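You operate a simulated robot arm through the tools that you are given. There is no shell and no other tool.

You are at the controls of a simulated two-armed robot. One attempt, no reset.

## Task
Polish the scuffed pane in the green frame and seal a patch of it.
Fine: scuff off with polish on the pink pad, then a patch of sealer with the purple pad; the pane stays where it lies; pads back. Set down upright: pink polish pad, purple buff pad. A coat counts when it lies all over at full strength: go over it till it gets no stronger. What is to be rubbed or washed off counts as gone when no trace of it is left.
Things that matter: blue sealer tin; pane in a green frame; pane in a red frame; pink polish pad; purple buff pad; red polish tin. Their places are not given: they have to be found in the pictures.

The check looks at the end state, three seconds after you hand in, the way a careful person would. Anything else that was tipped, shoved, dropped, spilled or broken makes it a failure. A push-on lid holds only when it is set on centred and level and pressed home; a screw cap is set on level and turned clockwise until tight.

## Robot
Two 6-joint arms with fingered hands on one trunk that stands fixed in place. Base frame: the origin is at the foot of the trunk, x ahead of it, y to its left, z up; the work surface is at about z = 0.88. Units: m, degrees, N and s.
The left shoulder is at [0.05, 0.17, 1.06], the right one opposite. With the tool pointing down near the work surface each hand reaches from about 0.52 to 0.78 m from the base axis, measured 20 degrees to its own side. Payload 3.5 kg a hand.
The tool frame of a hand sits at the grasp point between the pads (the TCP): z along the fingers, y along the line on which they close. The tips reach 0.026 m beyond it. The gripper opens to 0.132 m; its body begins 0.073 m behind the TCP. The gripper is a hand of 3 fingers: y runs from the thumb to the fingers, the wrist lies at [0, 0, -0.234] in the tool frame, and closing takes about 1.5 s.
Orientation is told as [roll, pitch, yaw] about the base's x, y, z axes, in that order, counted from this pose: with the fingers straight down and closing along the base's y, the tool's x points along the base's -x, its y along +y and its z along -z.

## Interface
- The arms move only by the tool send_rows. It takes "left_series", "right_series" or both (then of equal length, played together; a hand with none holds still); each is a list of rows, each an object (a shift or turn left out is 0, a gripper value left out holds the last) with "rot": the turn, a rotation vector about the tool's x, y, z in units of 6 degrees (1.0 is 6 degrees), a list of three; "slide": the shift along the tool's x, y, z in units of 40 mm (1.0 is 40 mm), a list of three. In form: [{"rot": [ax, ay, az], "slide": [x, y, z]}, ...]. A call has 1 to 20 rows; each row shifts and turns the commanded pose from where the row before left it, along the tool's axes as they then stand. "left_gripper" and "right_gripper" are, for a hand that has rows, the opening in per cent of the stroke, from 0 (shut) to 100 (fully open), set as the call begins (left out, the last holds). A call with a number of a shift or a turn outside -1 to 1 is refused whole. Rows are played at 5 a second. More than 0.05 m and 8.6 degrees between two rows, or a gripper value outside its range, and nothing of the call is played. Where a pose cannot be reached the arm comes as near as it can. A force on the tool above 40 N (or 10 N above the force at the start of the call, whichever is more), or a blocked arm, ends the call early, and 0.2 s more pass. Each finger travels about 0.153 m/s and halts on what it meets, pressing with about 22 N; the grip force reading is that of the motor and also rises with nothing between the fingers. The clock runs only during rows and for 0.2 s after the last one: add rows that do not move to give the fingers time. It gives the time, the measured TCP pose, the force on the tool (base axes), the opening and the grip force at its end, in the units of the frame above (readings bear some noise), with the torque about the TCP (base axes, N m) and any sound that the robot's microphone picked up, and new pictures: "pictures" is both (left out), scene, wrist or none (wrist: the cameras of the hands that moved).
- Cameras (640 x 400 px; columns grow to the right, rows downward): "scene" is now at [0.043, 0.0088, 1.6589]; the picture's right is [0.11, -0.99, 0.00], its down [-0.67, -0.07, -0.74] and it looks along [0.73, 0.08, -0.67] (base axes); focal length 342 px, centre (320, 200). "left" rides on the left gripper at [-0.062, 0.003, -0.092] in its tool frame; the picture's right is [-0.05, -1.00, 0.00], its down [0.83, -0.04, -0.56] and it looks along [0.55, -0.03, 0.83] (tool axes); focal length 230 px, centre (320, 200). "right" rides on the right gripper at [0.061, 0.003, -0.092] in its tool frame; the picture's right is [-0.05, 1.00, 0.00], its down [-0.83, -0.04, -0.55] and it looks along [-0.55, -0.03, 0.83] (tool axes); focal length 230 px, centre (320, 200).
- raise_lower(by): slides the trunk up (or, below 0, down) by that many m; the arms and the scene camera ride with it, the base frame stays. It gives what a move gives, with no picture.
- finger_targets(finger1, finger2, thumb_bend, hand): sets how far each is bent, from 0 (flat) to 100 (curled in); at 30 the hand is open as for a grip, at 70 the pads meet at the TCP. One left out holds its place. A second passes; each finger stops where it meets its share of the squeeze, and holds until it gets a number again. A gripper value or a shape takes the hand back. It gives what a move gives, with no picture; readings hold the bend of each and the force on the fingers (four entries, about 0 where the hand has none), thumb and palm.
- set_grasp(shape, hand): the hand has 3 fingers and takes this shape, open, in about a second: jaw (thumb against the fingers, like two jaws); tri (thumb and two fingers); tip (a fingertip pinch); poke (one finger out to press); point (the index stretched); flat (the hand flat); cup (the hand cupped); fist (a fist). The gripper value then closes the fingers along that shape, each until it touches; the sizes above hold for jaw. It gives what a move gives, with no picture.
- pan_tilt(pan, tilt): turns the head with the scene camera to pan (to the left, within 86 degrees either way) and tilt (down, from -29 to 69), counted from straight ahead of the robot. It gives what a move gives, and a new picture of the scene camera.
- probe_pixels(camera, pixels): for up to 12 pixels [column, row] of the newest picture of that camera ("zoom" is the newest enlarged one), the place [x, y, z] in the base frame of the surface seen there, good to about 0.003 m. No time passes.
- inspect(camera, box): a new picture of the part [left, top, right, bottom] of that camera's present view, enlarged. No time passes.
- finish_job(): hands the job in; it is judged then, once.

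Open the grippers and draw the arms clear of the work before you hand the job in, unless the task says otherwise.

The tools are called after "Call:" as a command line: name --argument value ..., lists and objects as JSON in quotes. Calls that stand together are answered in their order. send_rows: Moves the arms, as the interface text tells. Its arguments: {"type":"object","properties":{"left_series":{"type":"array","items":{"type":"object","properties":{"rot":{"type":"array","items":{"type":"number"}},"slide":{"type":"array","items":{"type":"number"}}}}},"left_gripper":{"type":"number"},"right_series":{"type":"array","items":{"type":"object","properties":{"rot":{"type":"array","items":{"type":"number"}},"slide":{"type":"array","items":{"type":"number"}}}}},"right_gripper":{"type":"number"},"pictures":{"type":"string","enum":["both","scene","wrist","none"]}},"required":[]} The other tools are called the same way: raise_lower (by) moves the trunk up or down; set_grasp (shape, hand) gives the hand a shape; finger_targets (finger1, finger2, thumb_bend, hand) moves the fingers one by one; pan_tilt (pan, tilt) turns the head that bears the scene camera; probe_pixels (camera, pixels) gives the place of the surface under pixels of a picture; inspect (camera, box) takes an enlarged picture of a part of a camera's view; finish_job () hands the job in.

At the start:

```text
time_s: 0.0
left_tool_pos: [0.6383, 0.2021, 1.2096]
left_ee_rot: [0.1, 0.0, -0.1]
left_contact_force: [0.2, -0.4, 0.4]
left_ft_torque: [-0.02, 0.04, 0.01]
left_opening: 0.1319
left_grip_force: 0.0
left_shape: jaw
left_bend: [30.0, 30.0, 30.0]
left_finger forces: [0.0, 0.1, 0.0, 0.1, 0.0, 0.0]
right_tool_pos: [0.5791, -0.242, 1.1614]
right_ee_rot: [-0.1, -0.1, 0.0]
right_contact_force: [0.4, 0.1, 0.5]
right_ft_torque: [0.04, 0.0, -0.01]
right_opening: 0.1319
right_grip_force: 0.0
right_shape: jaw
right_bend: [30.0, 30.0, 30.0]
right_finger forces: [0.1, 0.0, 0.1, 0.0, 0.1, 0.0]
trunk travel left (down, up): [-0.675, 0.035]
head pan, tilt (commanded): [6.3, 42.3]
```

scene: 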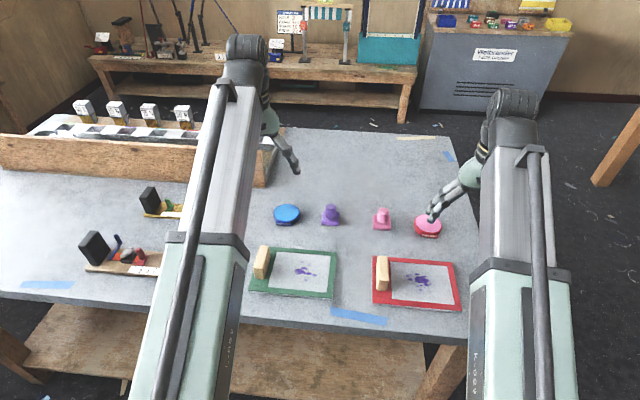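
right: 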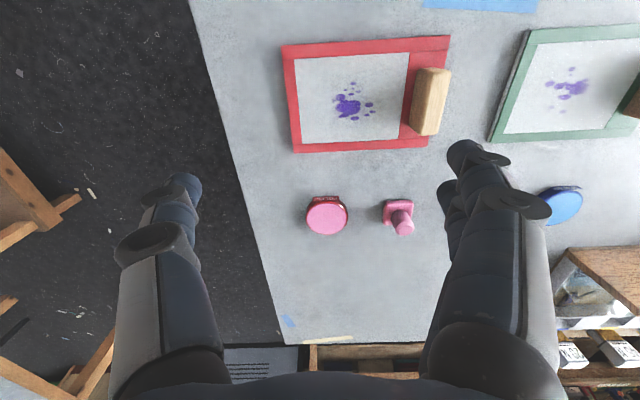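
left: 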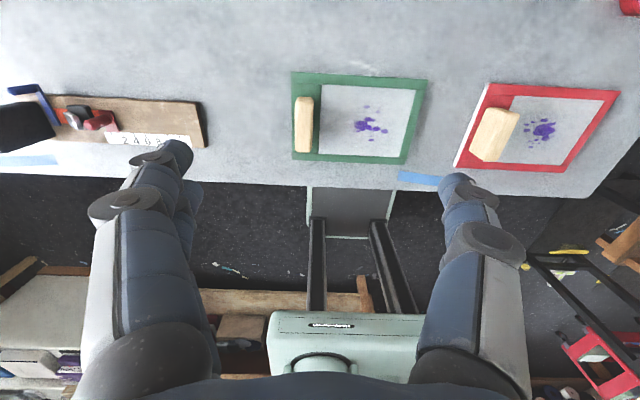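

I see the green-framed pane around (293,272), the red-framed pane around (417,282), the blue tin (287,215), purple pad (331,215), pink pad (382,219) and red tin (428,225). I'll zoom in on them and probe their positions.

Call:
inspect --camera "scene" --box '[240, 180, 470, 324]'

Call:
probe_pixels --camera "scene" --pixels '[[287, 210], [331, 208], [331, 222], [382, 211], [382, 225], [428, 222], [306, 272], [262, 262], [257, 249], [334, 252], [330, 297], [251, 290]]'

Call:
inspect --camera "right" --box '[280, 20, 640, 245]'

Call:
inspect --camera "left" --box '[270, 50, 450, 175]'

```text
2.78 times, centred on (355, 252) of scene
```

zoom: 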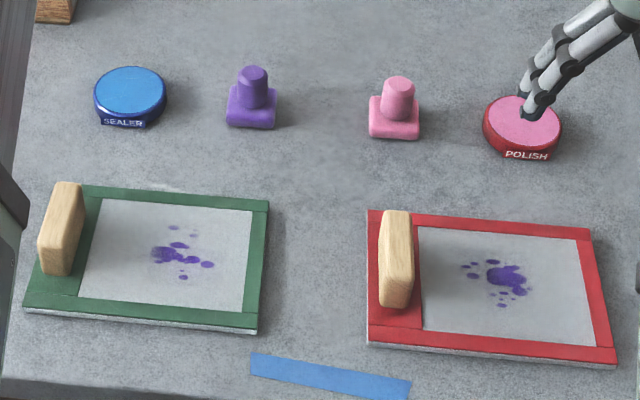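

```text
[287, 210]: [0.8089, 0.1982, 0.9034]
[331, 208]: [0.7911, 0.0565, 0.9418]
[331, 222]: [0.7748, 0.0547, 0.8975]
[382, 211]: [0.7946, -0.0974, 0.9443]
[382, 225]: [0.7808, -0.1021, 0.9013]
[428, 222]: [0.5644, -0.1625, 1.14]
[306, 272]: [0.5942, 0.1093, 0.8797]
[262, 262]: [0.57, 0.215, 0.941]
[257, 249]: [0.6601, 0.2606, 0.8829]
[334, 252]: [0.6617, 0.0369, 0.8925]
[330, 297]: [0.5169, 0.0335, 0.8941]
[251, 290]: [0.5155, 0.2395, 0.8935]
```

```text
1.78 times, centred on (460, 132) of right
```

zoom: 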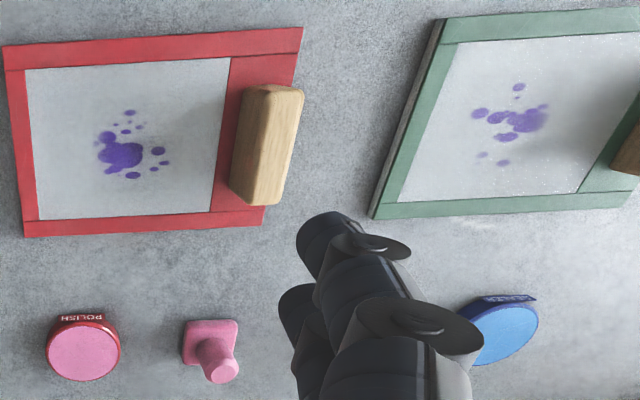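

```text
3.20 times, centred on (360, 112) of left
```

zoom: 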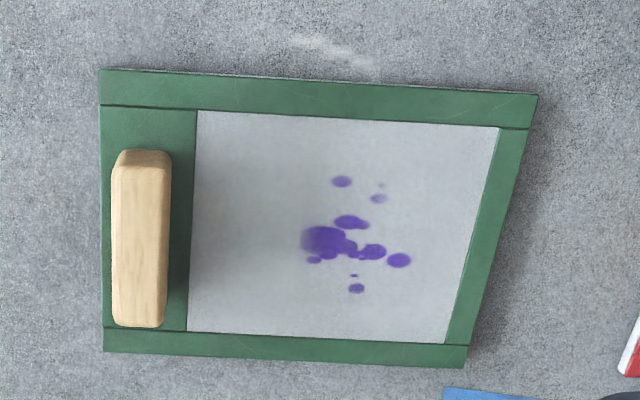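

The zoom shows both tins with the contents-coloured tops and the pads with upright knobs. I'll probe heights of tins, pads and pane details in the hand cameras to learn if the tins are open.

Call:
probe_pixels --camera "right" --pixels '[[326, 218], [326, 200], [312, 215], [342, 215], [402, 225], [390, 205], [412, 208], [400, 202], [564, 205], [505, 135]]'

Call:
probe_pixels --camera "left" --pixels '[[298, 70], [420, 77], [401, 163], [299, 148], [326, 82], [411, 86], [394, 158], [322, 142], [304, 100], [304, 140], [365, 125], [318, 120]]'

Call:
inspect --camera "scene" --box '[265, 195, 345, 245]'

Call:
inspect --camera "right" --box '[290, 180, 430, 250]'

```text
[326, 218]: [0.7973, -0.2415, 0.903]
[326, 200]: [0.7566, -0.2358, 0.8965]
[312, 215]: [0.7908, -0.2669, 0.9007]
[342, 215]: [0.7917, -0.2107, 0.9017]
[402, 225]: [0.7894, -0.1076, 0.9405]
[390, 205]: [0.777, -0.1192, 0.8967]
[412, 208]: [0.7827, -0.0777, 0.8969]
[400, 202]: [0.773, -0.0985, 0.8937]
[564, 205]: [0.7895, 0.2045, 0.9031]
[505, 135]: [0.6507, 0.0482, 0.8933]
```

```text
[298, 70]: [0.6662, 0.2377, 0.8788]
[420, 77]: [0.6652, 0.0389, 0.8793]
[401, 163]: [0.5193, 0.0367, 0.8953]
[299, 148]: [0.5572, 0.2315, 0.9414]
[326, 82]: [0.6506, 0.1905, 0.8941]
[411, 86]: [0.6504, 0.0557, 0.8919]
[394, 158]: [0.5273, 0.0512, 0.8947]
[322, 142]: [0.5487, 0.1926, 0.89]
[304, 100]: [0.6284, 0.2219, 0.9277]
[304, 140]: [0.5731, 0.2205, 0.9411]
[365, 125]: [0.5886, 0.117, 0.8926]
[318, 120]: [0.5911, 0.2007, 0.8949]
```

```text
8.00 times, centred on (305, 220) of scene
```

zoom: 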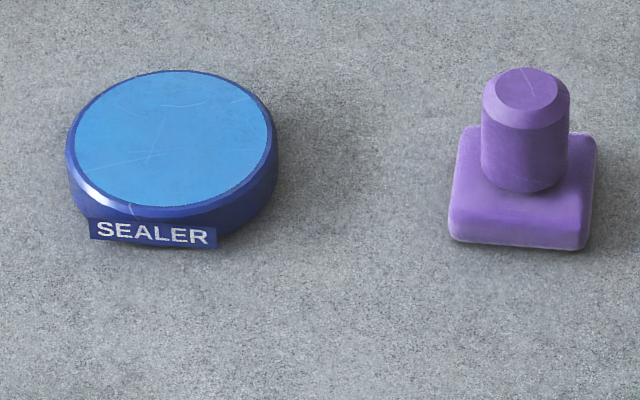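

```text
4.57 times, centred on (360, 215) of right
```

zoom: 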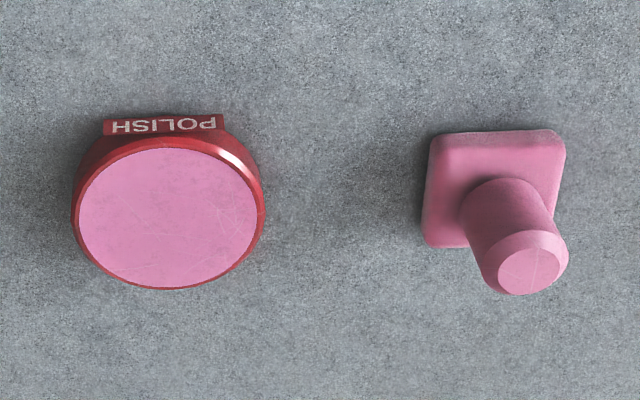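

Both tins look open with product flush at their rims (z≈0.902). I'll zoom on the wooden handle of the green pane in the left camera to find its exact place for steadying the pane.

Call:
inspect --camera "left" --box '[280, 60, 440, 160]'

Call:
probe_pixels --camera "zoom" --pixels '[[70, 160], [85, 160], [110, 160], [125, 160], [80, 250], [95, 250], [115, 250], [100, 145], [95, 360], [95, 340], [120, 340], [65, 340]]'

```text
4.00 times, centred on (360, 110) of left
```

zoom: 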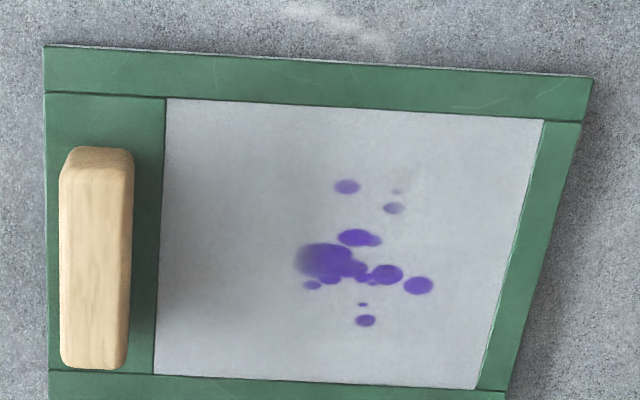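

```text
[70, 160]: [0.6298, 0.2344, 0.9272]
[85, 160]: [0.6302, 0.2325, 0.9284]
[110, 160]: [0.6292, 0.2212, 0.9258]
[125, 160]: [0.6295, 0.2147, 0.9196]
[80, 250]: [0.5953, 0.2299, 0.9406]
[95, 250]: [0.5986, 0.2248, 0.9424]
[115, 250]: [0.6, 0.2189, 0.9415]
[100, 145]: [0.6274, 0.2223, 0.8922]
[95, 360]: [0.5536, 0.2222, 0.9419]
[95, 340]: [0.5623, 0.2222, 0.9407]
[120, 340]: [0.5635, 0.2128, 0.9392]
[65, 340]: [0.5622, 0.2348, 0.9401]
```

The handle block spans x 0.547–0.629, y 0.211–0.237, top z 0.941. I'll bring the left hand above it (TCP to about (0.59, 0.223, 1.0)), open.

Call:
send_rows --left_series '[{"slide": [0.6, 0.26, 0.8]}, {"slide": [0.6, 0.26, 0.8]}, {"slide": [0, 0, 0.91]}, {"slide": [0, 0, 0.91]}, {"slide": [0, 0, 0.91]}, {"slide": [0, 0, 0.91]}, {"slide": [0, 0, 0]}]' --left_gripper 100

```text
time_s: 1.6
left_tool_pos: [0.5917, 0.2241, 1.0024]
left_ee_rot: [0.1, 0.0, 0.0]
left_contact_force: [0.7, 0.2, 0.5]
left_ft_torque: [0.0, 0.01, 0.0]
left_opening: 0.1319
left_grip_force: 0.1
left_shape: jaw
left_bend: [30.0, 30.0, 30.0]
left_finger forces: [0.0, 0.0, 0.1, 0.1, 0.0, 0.0]
right_tool_pos: [0.5804, -0.2416, 1.1617]
right_ee_rot: [0.0, -0.1, 0.0]
right_contact_force: [0.5, -0.3, -1.2]
right_ft_torque: [-0.02, 0.03, -0.02]
right_opening: 0.132
right_grip_force: 0.1
right_shape: jaw
right_bend: [30.0, 30.0, 30.0]
right_finger forces: [0.1, 0.0, 0.0, 0.0, 0.0, 0.0]
trunk travel left (down, up): [-0.675, 0.035]
head pan, tilt (commanded): [6.3, 42.3]
```

scene: 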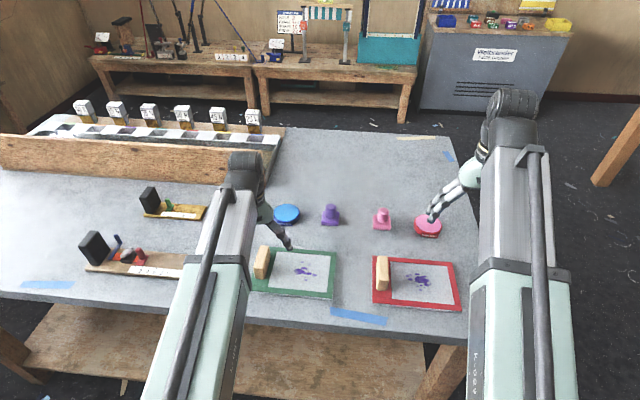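
left: 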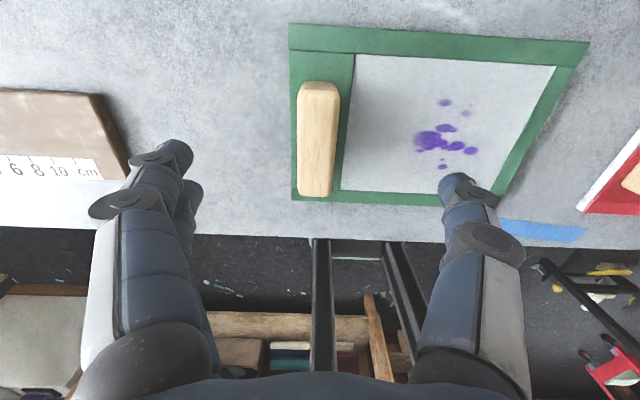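

The left hand is centred above the handle (handle top around (318,140) in the left picture). I'll zoom on the pane and probe handle edges and the scuff extents.

Call:
inspect --camera "left" --box '[340, 40, 580, 200]'

Call:
probe_pixels --camera "left" --pixels '[[303, 140], [318, 140], [334, 140], [318, 90], [318, 190], [445, 101], [416, 140], [476, 150], [442, 167], [355, 57], [555, 67], [344, 187]]'

```text
2.50 times, centred on (460, 120) of left
```

zoom: 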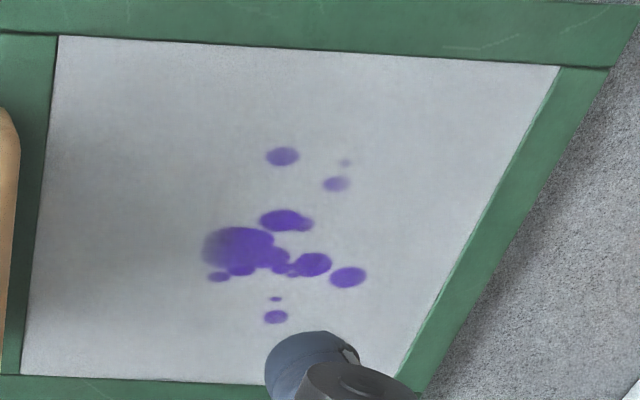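

```text
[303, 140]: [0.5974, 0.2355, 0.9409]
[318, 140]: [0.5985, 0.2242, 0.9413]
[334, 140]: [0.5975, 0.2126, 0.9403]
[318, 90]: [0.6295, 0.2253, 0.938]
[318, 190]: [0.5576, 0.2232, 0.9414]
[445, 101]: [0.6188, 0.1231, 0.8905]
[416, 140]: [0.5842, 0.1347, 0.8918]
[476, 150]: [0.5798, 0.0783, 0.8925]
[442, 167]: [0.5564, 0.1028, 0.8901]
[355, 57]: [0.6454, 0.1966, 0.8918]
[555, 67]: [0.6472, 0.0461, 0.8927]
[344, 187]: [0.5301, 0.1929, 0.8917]
```

The handle centre is at about (0.589, 0.224) and the scuff spans x 0.556–0.622, y 0.078–0.136. To leave room for the polishing hand, I'll turn the left hand 90° (jaws along the handle's length) and lean its wrist outwards to +y by 30°.

Call:
send_rows --left_series '[{"rot": [0, 0, -1]}, {"rot": [0, 0, -1]}, {"rot": [0, 0, -1]}, {"rot": [0, 0, -1]}, {"rot": [0, 0, -1]}, {"rot": [0, 0, -1]}, {"rot": [0, 0, -1]}, {"rot": [0, 0, -1]}, {"rot": [0, 0, -1]}, {"rot": [0, 0, -1]}, {"rot": [0, 0, -1]}, {"rot": [0, 0, -1]}, {"rot": [0, 0, -1]}, {"rot": [0, 0, -1]}, {"rot": [0, 0, -1]}, {"rot": [0, -1, 0]}, {"rot": [0, -1, 0]}, {"rot": [0, -1, 0]}, {"rot": [0, -1, 0]}, {"rot": [0, -1, 0]}]'

```text
time_s: 5.8
left_tool_pos: [0.5779, 0.3313, 1.0323]
left_ee_rot: [0.4, -29.6, 89.0]
left_contact_force: [0.9, -1.3, 0.2]
left_ft_torque: [-0.03, 0.0, 0.0]
left_opening: 0.1321
left_grip_force: 0.0
left_shape: jaw
left_bend: [30.0, 30.0, 30.0]
left_finger forces: [0.1, 0.0, 0.0, 0.0, 0.0, 0.0]
left hand out of reach, approached as far as the arm can: row 15, 16, 17, 18, 19, 20
right_tool_pos: [0.5796, -0.2428, 1.1608]
right_ee_rot: [0.0, -0.1, 0.1]
right_contact_force: [-0.9, -0.4, 0.0]
right_ft_torque: [0.02, 0.03, 0.05]
right_opening: 0.1318
right_grip_force: 0.0
right_shape: jaw
right_bend: [30.0, 30.0, 30.0]
right_finger forces: [0.0, 0.0, 0.1, 0.1, 0.0, 0.0]
trunk travel left (down, up): [-0.675, 0.035]
head pan, tilt (commanded): [6.3, 42.3]
```

scene: 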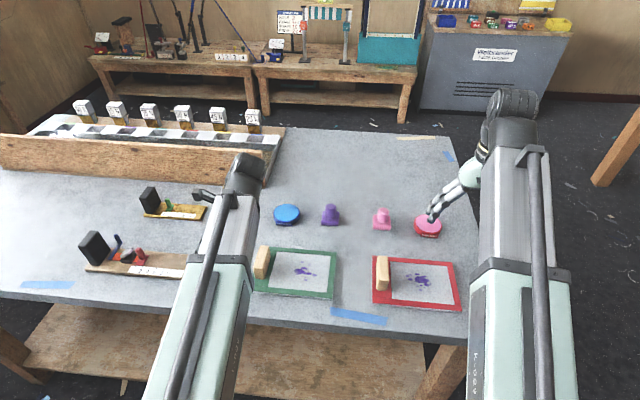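
left: 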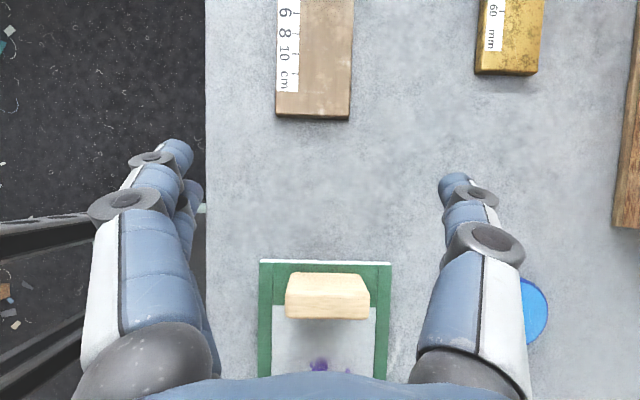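

The lean went the wrong way (fingers point to +y, TCP drifted to y 0.33). I'll reverse it with +10 units about tool y so the wrist leans to +y, staying high above the handle.

Call:
send_rows --left_series '[{"rot": [0, 1, 0]}, {"rot": [0, 1, 0]}, {"rot": [0, 1, 0]}, {"rot": [0, 1, 0]}, {"rot": [0, 1, 0]}, {"rot": [0, 1, 0]}, {"rot": [0, 1, 0]}, {"rot": [0, 1, 0]}, {"rot": [0, 1, 0]}, {"rot": [0, 0, 0]}]'

```text
time_s: 8.0
left_tool_pos: [0.5777, 0.3306, 1.0326]
left_ee_rot: [0.0, 24.0, 90.0]
left_contact_force: [1.0, -0.3, -0.5]
left_ft_torque: [0.01, -0.01, 0.0]
left_opening: 0.1318
left_grip_force: 0.0
left_shape: jaw
left_bend: [30.0, 30.0, 30.0]
left_finger forces: [0.0, 0.0, 0.1, 0.0, 0.1, 0.0]
right_tool_pos: [0.5798, -0.2414, 1.1601]
right_ee_rot: [-0.1, -0.1, 0.0]
right_contact_force: [-0.9, -0.8, -0.3]
right_ft_torque: [0.0, 0.03, 0.01]
right_opening: 0.132
right_grip_force: 0.0
right_shape: jaw
right_bend: [30.0, 30.0, 30.0]
right_finger forces: [0.0, 0.0, 0.0, 0.0, 0.0, 0.0]
trunk travel left (down, up): [-0.675, 0.035]
head pan, tilt (commanded): [6.3, 42.3]
```

scene: 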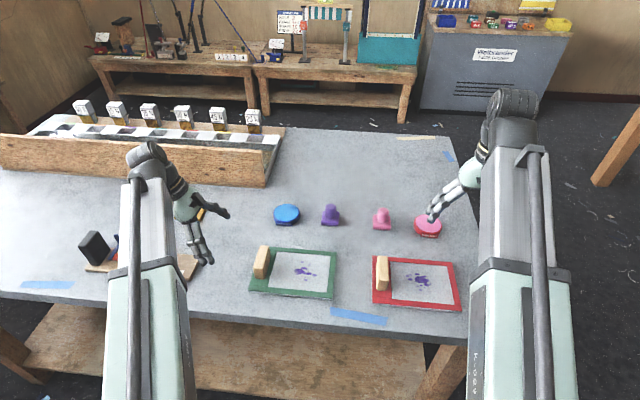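
left: 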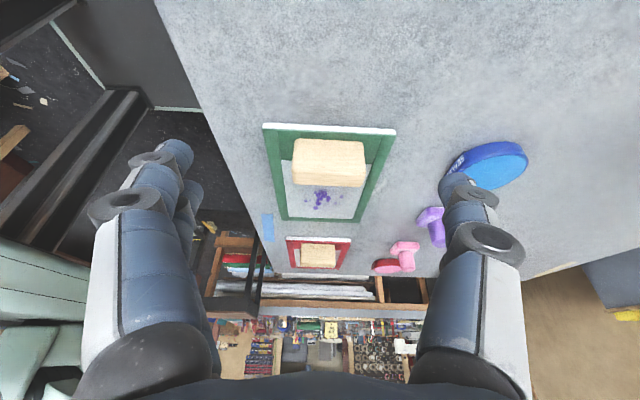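

Now the hand leans to +y by 24° and the left camera sees handle at (330,160) and pane. I'll move TCP to above the handle, (0.589, 0.226, 1.00).

Call:
send_rows --left_series '[{"slide": [0.523, -0.069, 0.438]}, {"slide": [0.523, -0.069, 0.438]}, {"slide": [0.523, -0.069, 0.438]}, {"slide": [0.523, -0.069, 0.438]}, {"slide": [0, 0, 0]}]'

```text
time_s: 9.2
left_tool_pos: [0.5899, 0.2255, 0.9997]
left_ee_rot: [0.0, 24.0, 90.0]
left_contact_force: [0.1, 0.0, -0.2]
left_ft_torque: [0.0, -0.01, -0.01]
left_opening: 0.1317
left_grip_force: 0.1
left_shape: jaw
left_bend: [30.0, 30.0, 30.0]
left_finger forces: [0.0, 0.0, 0.0, 0.1, 0.0, 0.0]
right_tool_pos: [0.58, -0.2417, 1.1602]
right_ee_rot: [0.0, -0.1, -0.1]
right_contact_force: [0.5, -0.1, 1.1]
right_ft_torque: [0.02, -0.03, -0.01]
right_opening: 0.132
right_grip_force: 0.0
right_shape: jaw
right_bend: [30.0, 30.0, 30.0]
right_finger forces: [0.0, 0.0, 0.0, 0.1, 0.0, 0.0]
trunk travel left (down, up): [-0.675, 0.035]
head pan, tilt (commanded): [6.3, 42.3]
```

scene: 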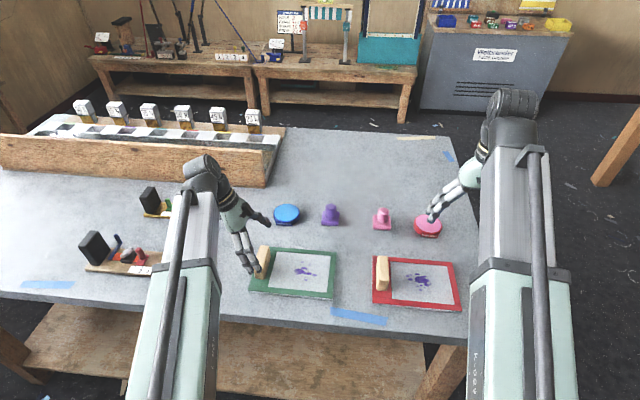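
left: 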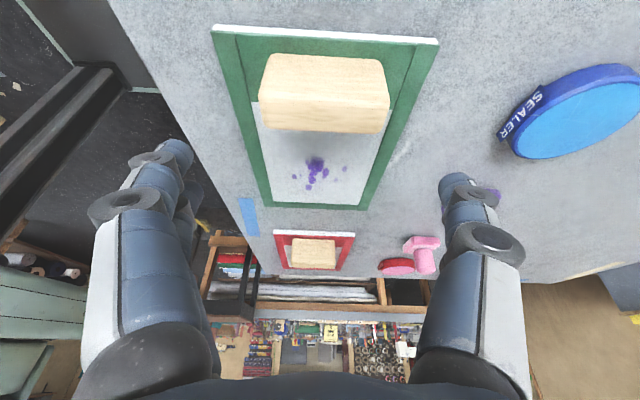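

The handle sits centred between the fingers (u 262–388 in the left picture). I'll probe its ends precisely before descending.

Call:
probe_pixels --camera "left" --pixels '[[266, 70], [270, 60], [381, 70], [377, 62], [266, 115], [384, 120], [325, 57], [325, 75], [325, 90], [325, 120]]'

```text
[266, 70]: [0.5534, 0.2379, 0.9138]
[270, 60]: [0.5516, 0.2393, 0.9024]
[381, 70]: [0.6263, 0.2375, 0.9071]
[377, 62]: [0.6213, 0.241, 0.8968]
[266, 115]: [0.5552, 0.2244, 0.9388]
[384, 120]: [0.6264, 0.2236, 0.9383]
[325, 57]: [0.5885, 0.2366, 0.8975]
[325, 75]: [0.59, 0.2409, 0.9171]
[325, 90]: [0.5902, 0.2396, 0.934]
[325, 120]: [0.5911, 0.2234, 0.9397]
```

Handle centre (0.590, 0.2255) matches the TCP. I'll descend straight down to z≈0.934 with the hand open.

Call:
send_rows --left_series '[{"slide": [-0.223, 0, 0.502]}, {"slide": [-0.223, 0, 0.502]}, {"slide": [-0.223, 0, 0.502]}, {"slide": [0, 0, 0]}]'

```text
time_s: 10.2
left_tool_pos: [0.5895, 0.2252, 0.9359]
left_ee_rot: [0.0, 24.1, 90.0]
left_contact_force: [-0.1, -0.4, 0.6]
left_ft_torque: [0.04, 0.02, -0.01]
left_opening: 0.1319
left_grip_force: 0.0
left_shape: jaw
left_bend: [30.0, 30.0, 30.0]
left_finger forces: [0.0, 0.0, 0.1, 0.0, 0.0, 0.0]
right_tool_pos: [0.5798, -0.2422, 1.1616]
right_ee_rot: [0.1, -0.1, -0.1]
right_contact_force: [0.5, -0.6, 0.4]
right_ft_torque: [-0.01, 0.0, 0.01]
right_opening: 0.1318
right_grip_force: 0.1
right_shape: jaw
right_bend: [30.0, 30.0, 30.0]
right_finger forces: [0.0, 0.0, 0.0, 0.1, 0.1, 0.0]
trunk travel left (down, up): [-0.675, 0.035]
head pan, tilt (commanded): [6.3, 42.3]
```

scene: 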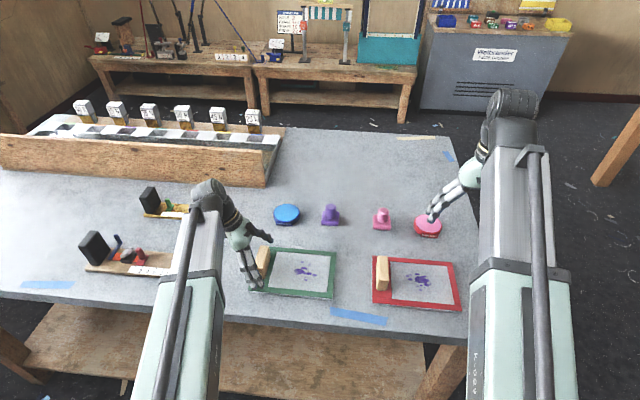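
left: 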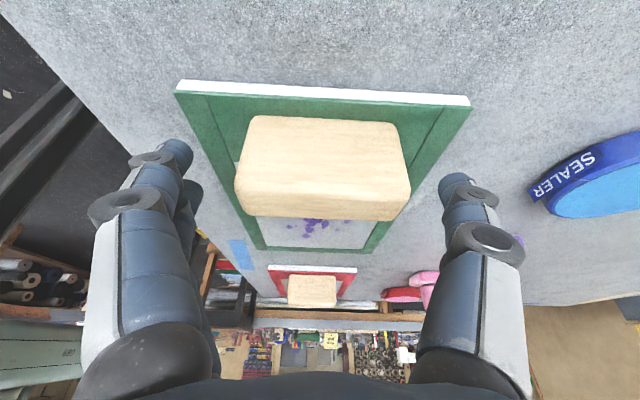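

The fingers straddle both ends of the handle. I'll close to about 68% (just wider than the 0.081 m handle) and look.

Call:
send_rows --left_series '[{"slide": [0, 0, 0]}, {"slide": [0, 0, 0]}, {"slide": [0, 0, 0]}]' --left_gripper 68 --pictures "wrist"

```text
time_s: 11.0
left_tool_pos: [0.5888, 0.2261, 0.9354]
left_ee_rot: [0.1, 24.0, 90.1]
left_contact_force: [0.0, 0.3, -0.5]
left_ft_torque: [-0.02, -0.01, 0.01]
left_opening: 0.0899
left_grip_force: 0.0
left_shape: jaw
left_bend: [68.0, 68.0, 65.0]
left_finger forces: [0.0, 0.0, 0.0, 0.0, 0.0, 0.1]
right_tool_pos: [0.5791, -0.2424, 1.16]
right_ee_rot: [-0.1, 0.0, 0.0]
right_contact_force: [1.1, -0.7, 0.0]
right_ft_torque: [-0.02, -0.03, 0.01]
right_opening: 0.1318
right_grip_force: 0.0
right_shape: jaw
right_bend: [30.0, 30.0, 30.0]
right_finger forces: [0.0, 0.0, 0.1, 0.0, 0.1, 0.1]
trunk travel left (down, up): [-0.675, 0.035]
head pan, tilt (commanded): [6.3, 42.3]
```

left: 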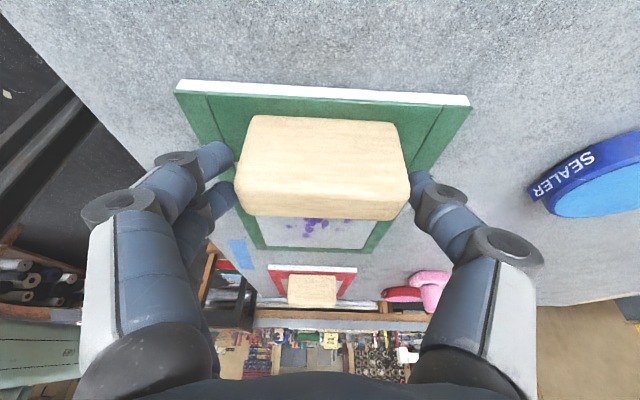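

The fingertips are right next to both ends ((235,170) and (415,190)). I'll close on to 55% to pinch it.

Call:
send_rows --left_series '[{"slide": [0, 0, 0]}, {"slide": [0, 0, 0]}, {"slide": [0, 0, 0]}]' --left_gripper 55 --pictures "both"

```text
time_s: 11.8
left_tool_pos: [0.5883, 0.2262, 0.9344]
left_ee_rot: [0.0, 24.0, 90.0]
left_contact_force: [0.0, -0.1, -0.5]
left_ft_torque: [0.05, -0.02, 0.03]
left_opening: 0.0721
left_grip_force: 22.2
left_shape: jaw
left_bend: [72.0, 73.0, 70.0]
left_finger forces: [10.6, 9.0, 0.1, 0.0, 20.4, 0.1]
right_tool_pos: [0.5808, -0.2423, 1.1608]
right_ee_rot: [0.0, -0.1, 0.0]
right_contact_force: [0.2, -0.7, 0.3]
right_ft_torque: [0.01, 0.02, 0.0]
right_opening: 0.1316
right_grip_force: 0.2
right_shape: jaw
right_bend: [30.0, 30.0, 30.0]
right_finger forces: [0.0, 0.1, 0.0, 0.0, 0.0, 0.0]
trunk travel left (down, up): [-0.675, 0.035]
head pan, tilt (commanded): [6.3, 42.3]
```

scene: 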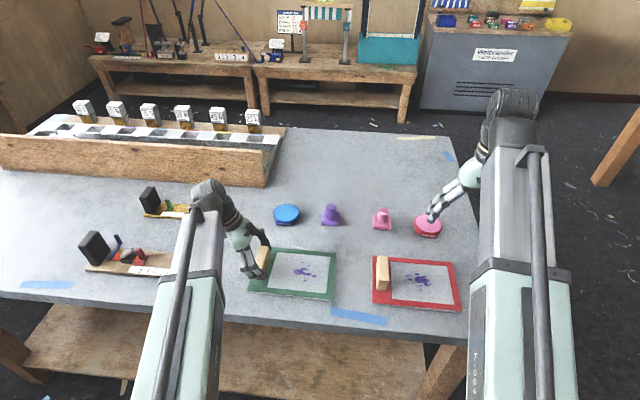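
left: 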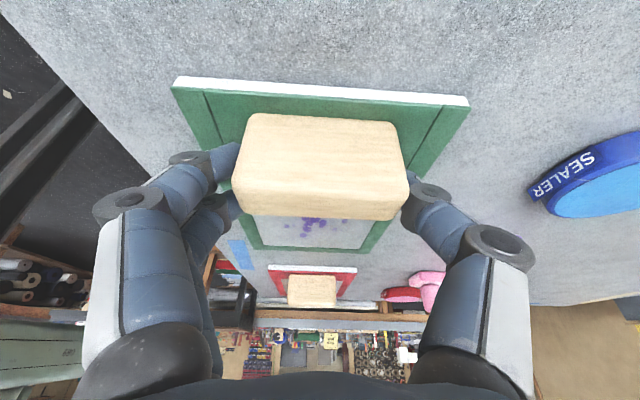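

The handle is held by all three fingers (about 20 N) with barely any shift. Next, I lean the right hand 20° (fingers forward) for reach and bring it to hover near the pink pad.

Call:
send_rows --right_series '[{"rot": [0, -0.8333, 0]}, {"rot": [0, -0.8333, 0]}, {"rot": [0, -0.8333, 0]}, {"rot": [0, -0.8333, 0]}, {"slide": [-0.4825, 0.5917, 0.6233]}, {"slide": [-0.4825, 0.5917, 0.6233]}, {"slide": [-0.4825, 0.5917, 0.6233]}, {"slide": [-0.4825, 0.5917, 0.6233]}, {"slide": [-0.4825, 0.5917, 0.6233]}, {"slide": [-0.4825, 0.5917, 0.6233]}, {"slide": [0, 0, 0]}]' --right_gripper 100

```text
time_s: 14.2
left_tool_pos: [0.5895, 0.2254, 0.935]
left_ee_rot: [0.0, 24.0, 90.0]
left_contact_force: [-0.4, 0.1, -2.1]
left_ft_torque: [0.08, -0.02, 0.02]
left_opening: 0.0716
left_grip_force: 21.6
left_shape: jaw
left_bend: [72.0, 73.0, 70.0]
left_finger forces: [11.1, 9.2, 0.0, 0.0, 20.7, 0.0]
right_tool_pos: [0.739, -0.0989, 1.0596]
right_ee_rot: [0.0, -20.1, -0.2]
right_contact_force: [0.7, -0.7, -0.1]
right_ft_torque: [-0.01, -0.01, -0.01]
right_opening: 0.132
right_grip_force: 0.0
right_shape: jaw
right_bend: [30.0, 30.0, 30.0]
right_finger forces: [0.1, 0.1, 0.0, 0.1, 0.0, 0.0]
trunk travel left (down, up): [-0.675, 0.035]
head pan, tilt (commanded): [6.3, 42.3]
```

scene: 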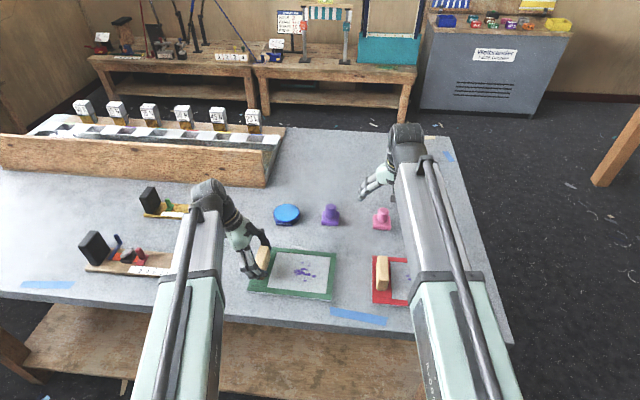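
right: 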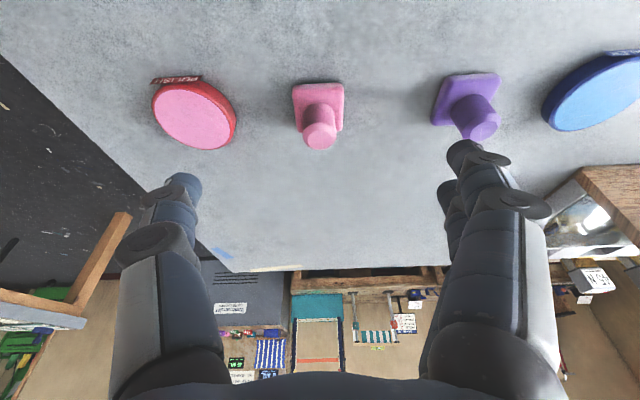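

I'm hovering near the pink pad (seen at (320,115) in the right view). I'll zoom in and probe its base and knob, plus the tin.

Call:
inspect --camera "right" --box '[270, 60, 370, 160]'

Call:
probe_pixels --camera "right" --pixels '[[320, 137], [306, 132], [334, 132], [296, 90], [340, 86], [341, 122], [297, 126], [318, 110], [193, 118], [160, 100], [226, 135], [205, 90]]'

```text
4.00 times, centred on (320, 110) of right
```

zoom: 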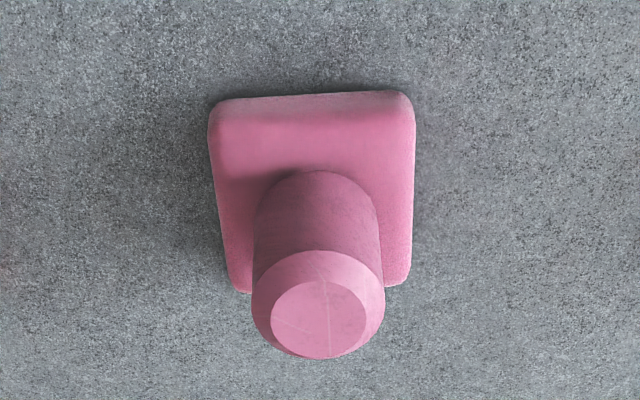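

```text
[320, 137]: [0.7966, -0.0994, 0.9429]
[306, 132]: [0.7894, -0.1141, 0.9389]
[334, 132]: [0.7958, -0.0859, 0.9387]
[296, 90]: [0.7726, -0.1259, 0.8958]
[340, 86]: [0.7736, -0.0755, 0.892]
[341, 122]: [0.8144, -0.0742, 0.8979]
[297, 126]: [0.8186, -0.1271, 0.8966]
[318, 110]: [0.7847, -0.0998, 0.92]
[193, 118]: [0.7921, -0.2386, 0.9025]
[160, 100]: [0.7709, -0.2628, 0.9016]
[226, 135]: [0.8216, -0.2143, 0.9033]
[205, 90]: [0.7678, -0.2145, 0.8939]
```

Pink pad: knob centre (0.796, -0.0995), top 0.943, base top 0.897. I'll move above it and descend to TCP z≈0.934 with the hand open.

Call:
send_rows --right_series '[{"slide": [-0.505, -0.008, 0.716]}, {"slide": [-0.505, -0.008, 0.716]}, {"slide": [0.245, 0, 0.673]}, {"slide": [0.245, 0, 0.673]}, {"slide": [0.245, 0, 0.673]}, {"slide": [0, 0, 0]}]'

```text
time_s: 15.6
left_tool_pos: [0.5889, 0.2251, 0.9357]
left_ee_rot: [0.0, 24.1, 90.0]
left_contact_force: [0.2, 0.7, -1.2]
left_ft_torque: [0.07, 0.01, -0.01]
left_opening: 0.0717
left_grip_force: 21.5
left_shape: jaw
left_bend: [72.0, 73.0, 70.0]
left_finger forces: [11.1, 9.0, 0.0, 0.1, 20.7, 0.0]
right_tool_pos: [0.7989, -0.0988, 0.9362]
right_ee_rot: [0.1, -20.0, 0.0]
right_contact_force: [-0.7, 0.4, -0.6]
right_ft_torque: [0.01, 0.03, 0.01]
right_opening: 0.1315
right_grip_force: 0.1
right_shape: jaw
right_bend: [30.0, 30.0, 30.0]
right_finger forces: [0.0, 0.0, 0.0, 0.0, 0.0, 0.0]
trunk travel left (down, up): [-0.675, 0.035]
head pan, tilt (commanded): [6.3, 42.3]
```

scene: 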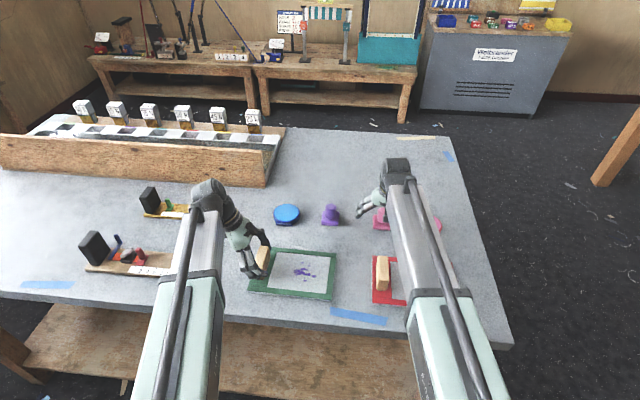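
right: 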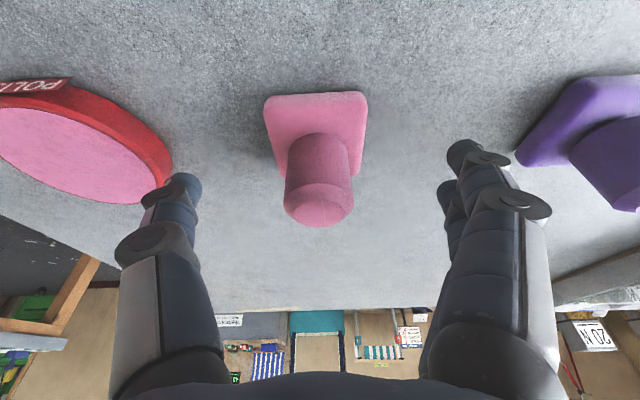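

The knob is centred at the TCP (320,200). I'll close the right hand partly to 40% to check centring, then clamp.

Call:
send_rows --right_series '[{"slide": [0, 0, 0]}, {"slide": [0, 0, 0]}, {"slide": [0, 0, 0]}, {"slide": [0, 0, 0]}]' --right_gripper 40 --pictures "wrist"

```text
time_s: 16.6
left_tool_pos: [0.5911, 0.2255, 0.9345]
left_ee_rot: [0.0, 24.0, 90.0]
left_contact_force: [0.0, -0.2, -2.2]
left_ft_torque: [0.11, -0.01, 0.02]
left_opening: 0.0717
left_grip_force: 22.0
left_shape: jaw
left_bend: [72.0, 73.0, 70.0]
left_finger forces: [11.1, 9.1, 0.0, 0.0, 20.6, 0.0]
right_tool_pos: [0.7979, -0.0998, 0.9351]
right_ee_rot: [0.0, -20.0, 0.0]
right_contact_force: [-0.1, 0.5, 0.4]
right_ft_torque: [0.0, 0.04, -0.01]
right_opening: 0.0534
right_grip_force: 0.0
right_shape: jaw
right_bend: [73.0, 73.0, 70.0]
right_finger forces: [0.0, 0.1, 0.1, 0.0, 0.0, 0.0]
trunk travel left (down, up): [-0.675, 0.035]
head pan, tilt (commanded): [6.3, 42.3]
```

right: 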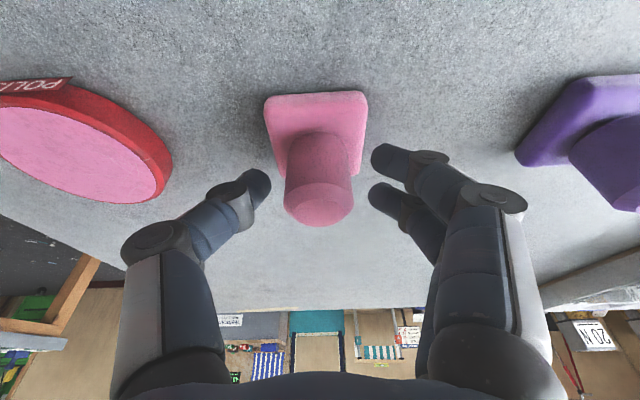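

The thumb and two fingers flank the knob evenly. Now I clamp fully.

Call:
send_rows --right_series '[{"slide": [0, 0, 0]}, {"slide": [0, 0, 0]}, {"slide": [0, 0, 0]}, {"slide": [0, 0, 0]}, {"slide": [0, 0, 0]}]' --right_gripper 5 --pictures "wrist"

```text
time_s: 17.8
left_tool_pos: [0.5889, 0.2246, 0.934]
left_ee_rot: [0.1, 24.1, 90.0]
left_contact_force: [0.7, -0.3, -2.1]
left_ft_torque: [0.08, -0.01, 0.07]
left_opening: 0.0717
left_grip_force: 22.5
left_shape: jaw
left_bend: [72.0, 73.0, 70.0]
left_finger forces: [11.1, 9.1, 0.0, 0.1, 20.8, 0.0]
right_tool_pos: [0.7988, -0.0992, 0.9345]
right_ee_rot: [0.0, -20.0, 0.1]
right_contact_force: [-0.1, -0.7, -0.5]
right_ft_torque: [0.0, -0.01, 0.01]
right_opening: 0.0233
right_grip_force: 22.0
right_shape: jaw
right_bend: [73.0, 72.0, 70.0]
right_finger forces: [10.6, 8.2, 0.0, 0.0, 19.2, 0.1]
trunk travel left (down, up): [-0.675, 0.035]
head pan, tilt (commanded): [6.3, 42.3]
```

right: 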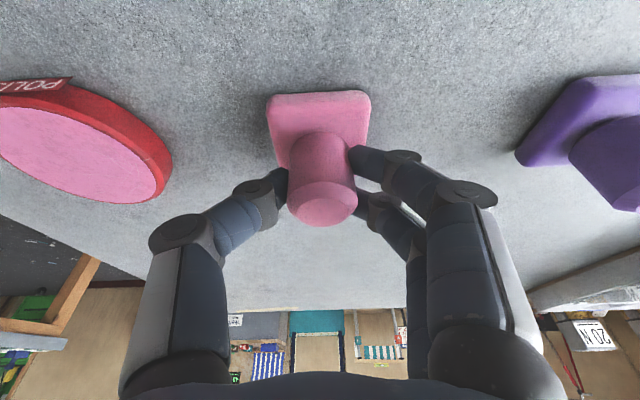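

The pad is gripped by thumb and both fingers (19 N). I'll lift it straight up 6 cm and check that it hangs level.

Call:
send_rows --right_series '[{"slide": [-0.128, 0, -0.352]}, {"slide": [-0.128, 0, -0.352]}, {"slide": [-0.128, 0, -0.352]}, {"slide": [-0.128, 0, -0.352]}, {"slide": [0, 0, 0]}]'

Call:
inspect --camera "scene" --box '[340, 160, 460, 235]'

Call:
inspect --camera "right" --box '[0, 40, 400, 290]'

```text
time_s: 19.0
left_tool_pos: [0.5911, 0.2254, 0.9343]
left_ee_rot: [0.1, 24.1, 90.0]
left_contact_force: [-0.4, 0.5, -1.5]
left_ft_torque: [0.08, -0.04, -0.03]
left_opening: 0.0713
left_grip_force: 22.5
left_shape: jaw
left_bend: [72.0, 73.0, 70.0]
left_finger forces: [11.1, 9.1, 0.1, 0.1, 20.7, 0.0]
right_tool_pos: [0.797, -0.0991, 0.9946]
right_ee_rot: [-0.1, -20.0, 0.0]
right_contact_force: [-0.4, -0.4, -0.5]
right_ft_torque: [0.03, -0.04, 0.03]
right_opening: 0.0233
right_grip_force: 22.2
right_shape: jaw
right_bend: [73.0, 72.0, 70.0]
right_finger forces: [10.7, 8.4, 0.0, 0.0, 19.0, 0.0]
trunk travel left (down, up): [-0.675, 0.035]
head pan, tilt (commanded): [6.3, 42.3]
```

scene: 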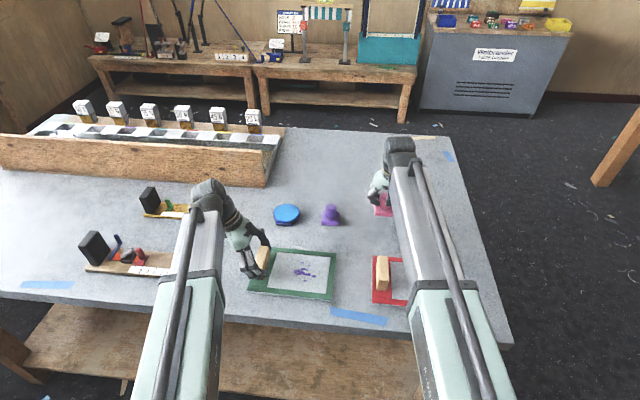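
right: 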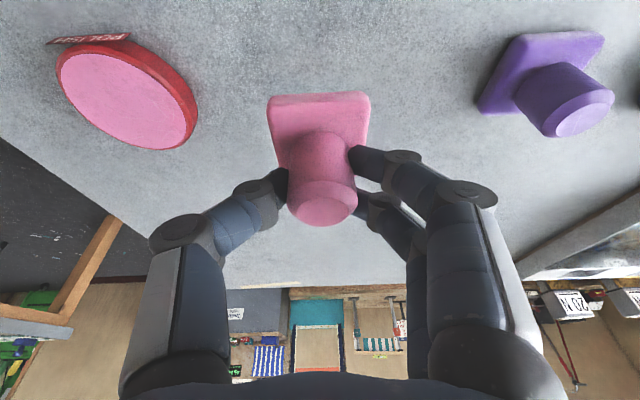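

```text
5.33 times, centred on (400, 198) of scene
```

zoom: 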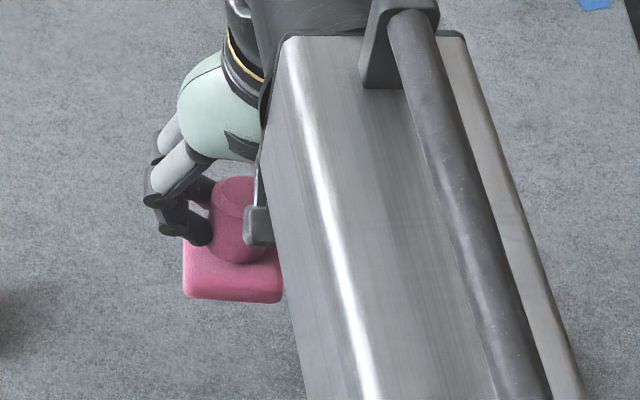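

```text
1.60 times, centred on (200, 165) of right
```

zoom: 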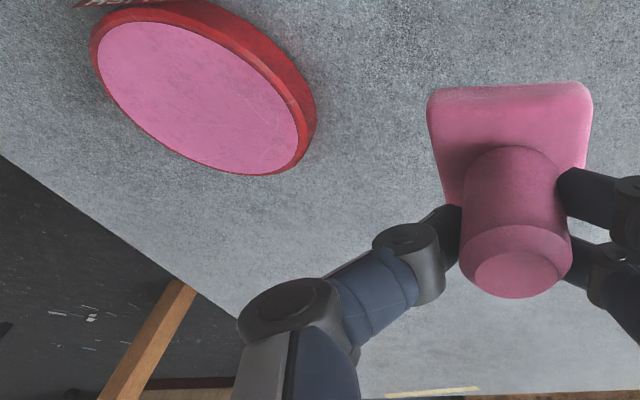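

The pad is unchanged in the hand after the lift. I'll probe the red tin's rim in the right view to find its centre.

Call:
probe_pixels --camera "right" --pixels '[[62, 60], [62, 80], [80, 105], [110, 130], [150, 147], [180, 140], [180, 115], [150, 80], [120, 60], [90, 52], [120, 100], [320, 100]]'

```text
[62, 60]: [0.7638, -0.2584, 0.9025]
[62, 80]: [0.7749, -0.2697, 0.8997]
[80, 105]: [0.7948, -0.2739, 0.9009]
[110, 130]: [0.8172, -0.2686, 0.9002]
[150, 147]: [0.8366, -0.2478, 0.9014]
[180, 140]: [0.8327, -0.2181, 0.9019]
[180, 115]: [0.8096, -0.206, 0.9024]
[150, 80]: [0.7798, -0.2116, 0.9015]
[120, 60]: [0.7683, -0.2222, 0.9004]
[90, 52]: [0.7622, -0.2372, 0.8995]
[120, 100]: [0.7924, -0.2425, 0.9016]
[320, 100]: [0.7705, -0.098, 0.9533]
```

The polish disc is centred at (0.799, -0.240), radius ≈0.035, surface z≈0.901. I'll carry the pad over it and come down to just above contact.

Call:
send_rows --right_series '[{"slide": [-0.024, -0.88, 0.009]}, {"slide": [-0.024, -0.88, 0.009]}, {"slide": [-0.024, -0.88, 0.009]}, {"slide": [-0.024, -0.88, 0.009]}, {"slide": [0.14, 0, 0.385]}, {"slide": [0.14, 0, 0.385]}, {"slide": [0, 0, 0]}]'

```text
time_s: 20.6
left_tool_pos: [0.5888, 0.2248, 0.9343]
left_ee_rot: [0.0, 24.0, 90.0]
left_contact_force: [-0.2, -0.4, -1.5]
left_ft_torque: [0.09, -0.02, 0.02]
left_opening: 0.0717
left_grip_force: 21.8
left_shape: jaw
left_bend: [72.0, 73.0, 70.0]
left_finger forces: [11.1, 9.1, 0.1, 0.0, 20.6, 0.0]
right_tool_pos: [0.8008, -0.2413, 0.9619]
right_ee_rot: [0.0, -20.2, 0.1]
right_contact_force: [0.7, 0.3, -0.5]
right_ft_torque: [0.0, -0.01, -0.05]
right_opening: 0.0232
right_grip_force: 22.0
right_shape: jaw
right_bend: [73.0, 72.0, 70.0]
right_finger forces: [10.8, 8.7, 0.0, 0.0, 18.9, 0.0]
trunk travel left (down, up): [-0.675, 0.035]
head pan, tilt (commanded): [6.3, 42.3]
```

scene: 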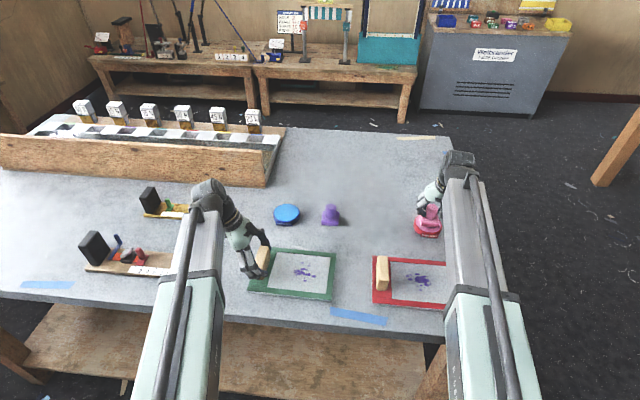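
right: 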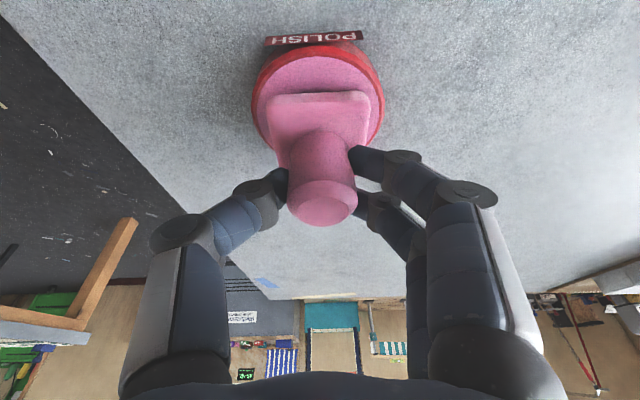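

The pad is centred above the polish. I'll lower it ~8 mm in small steps onto the product and watch the force.

Call:
send_rows --right_series '[{"slide": [0.034, 0, 0.094]}, {"slide": [0.034, 0, 0.094]}, {"slide": [0, 0, 0]}]' --pictures "wrist"

```text
time_s: 21.4
left_tool_pos: [0.5903, 0.2261, 0.9347]
left_ee_rot: [0.0, 24.0, 90.0]
left_contact_force: [-0.4, -0.4, -1.0]
left_ft_torque: [0.07, -0.01, 0.03]
left_opening: 0.0714
left_grip_force: 22.4
left_shape: jaw
left_bend: [72.0, 73.0, 70.0]
left_finger forces: [11.1, 9.1, 0.0, 0.0, 20.6, 0.1]
right_tool_pos: [0.8021, -0.2402, 0.9533]
right_ee_rot: [0.0, -20.2, 0.1]
right_contact_force: [1.8, 0.0, 4.8]
right_ft_torque: [0.04, 0.0, 0.01]
right_opening: 0.0235
right_grip_force: 22.9
right_shape: jaw
right_bend: [73.0, 72.0, 70.0]
right_finger forces: [11.7, 9.5, 0.1, 0.1, 20.4, 0.1]
trunk travel left (down, up): [-0.675, 0.035]
head pan, tilt (commanded): [6.3, 42.3]
```

right: 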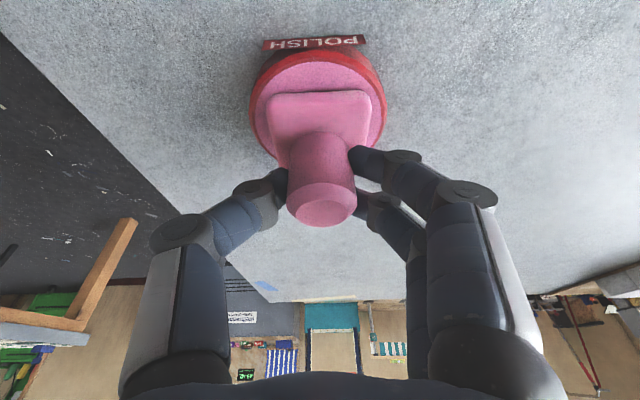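

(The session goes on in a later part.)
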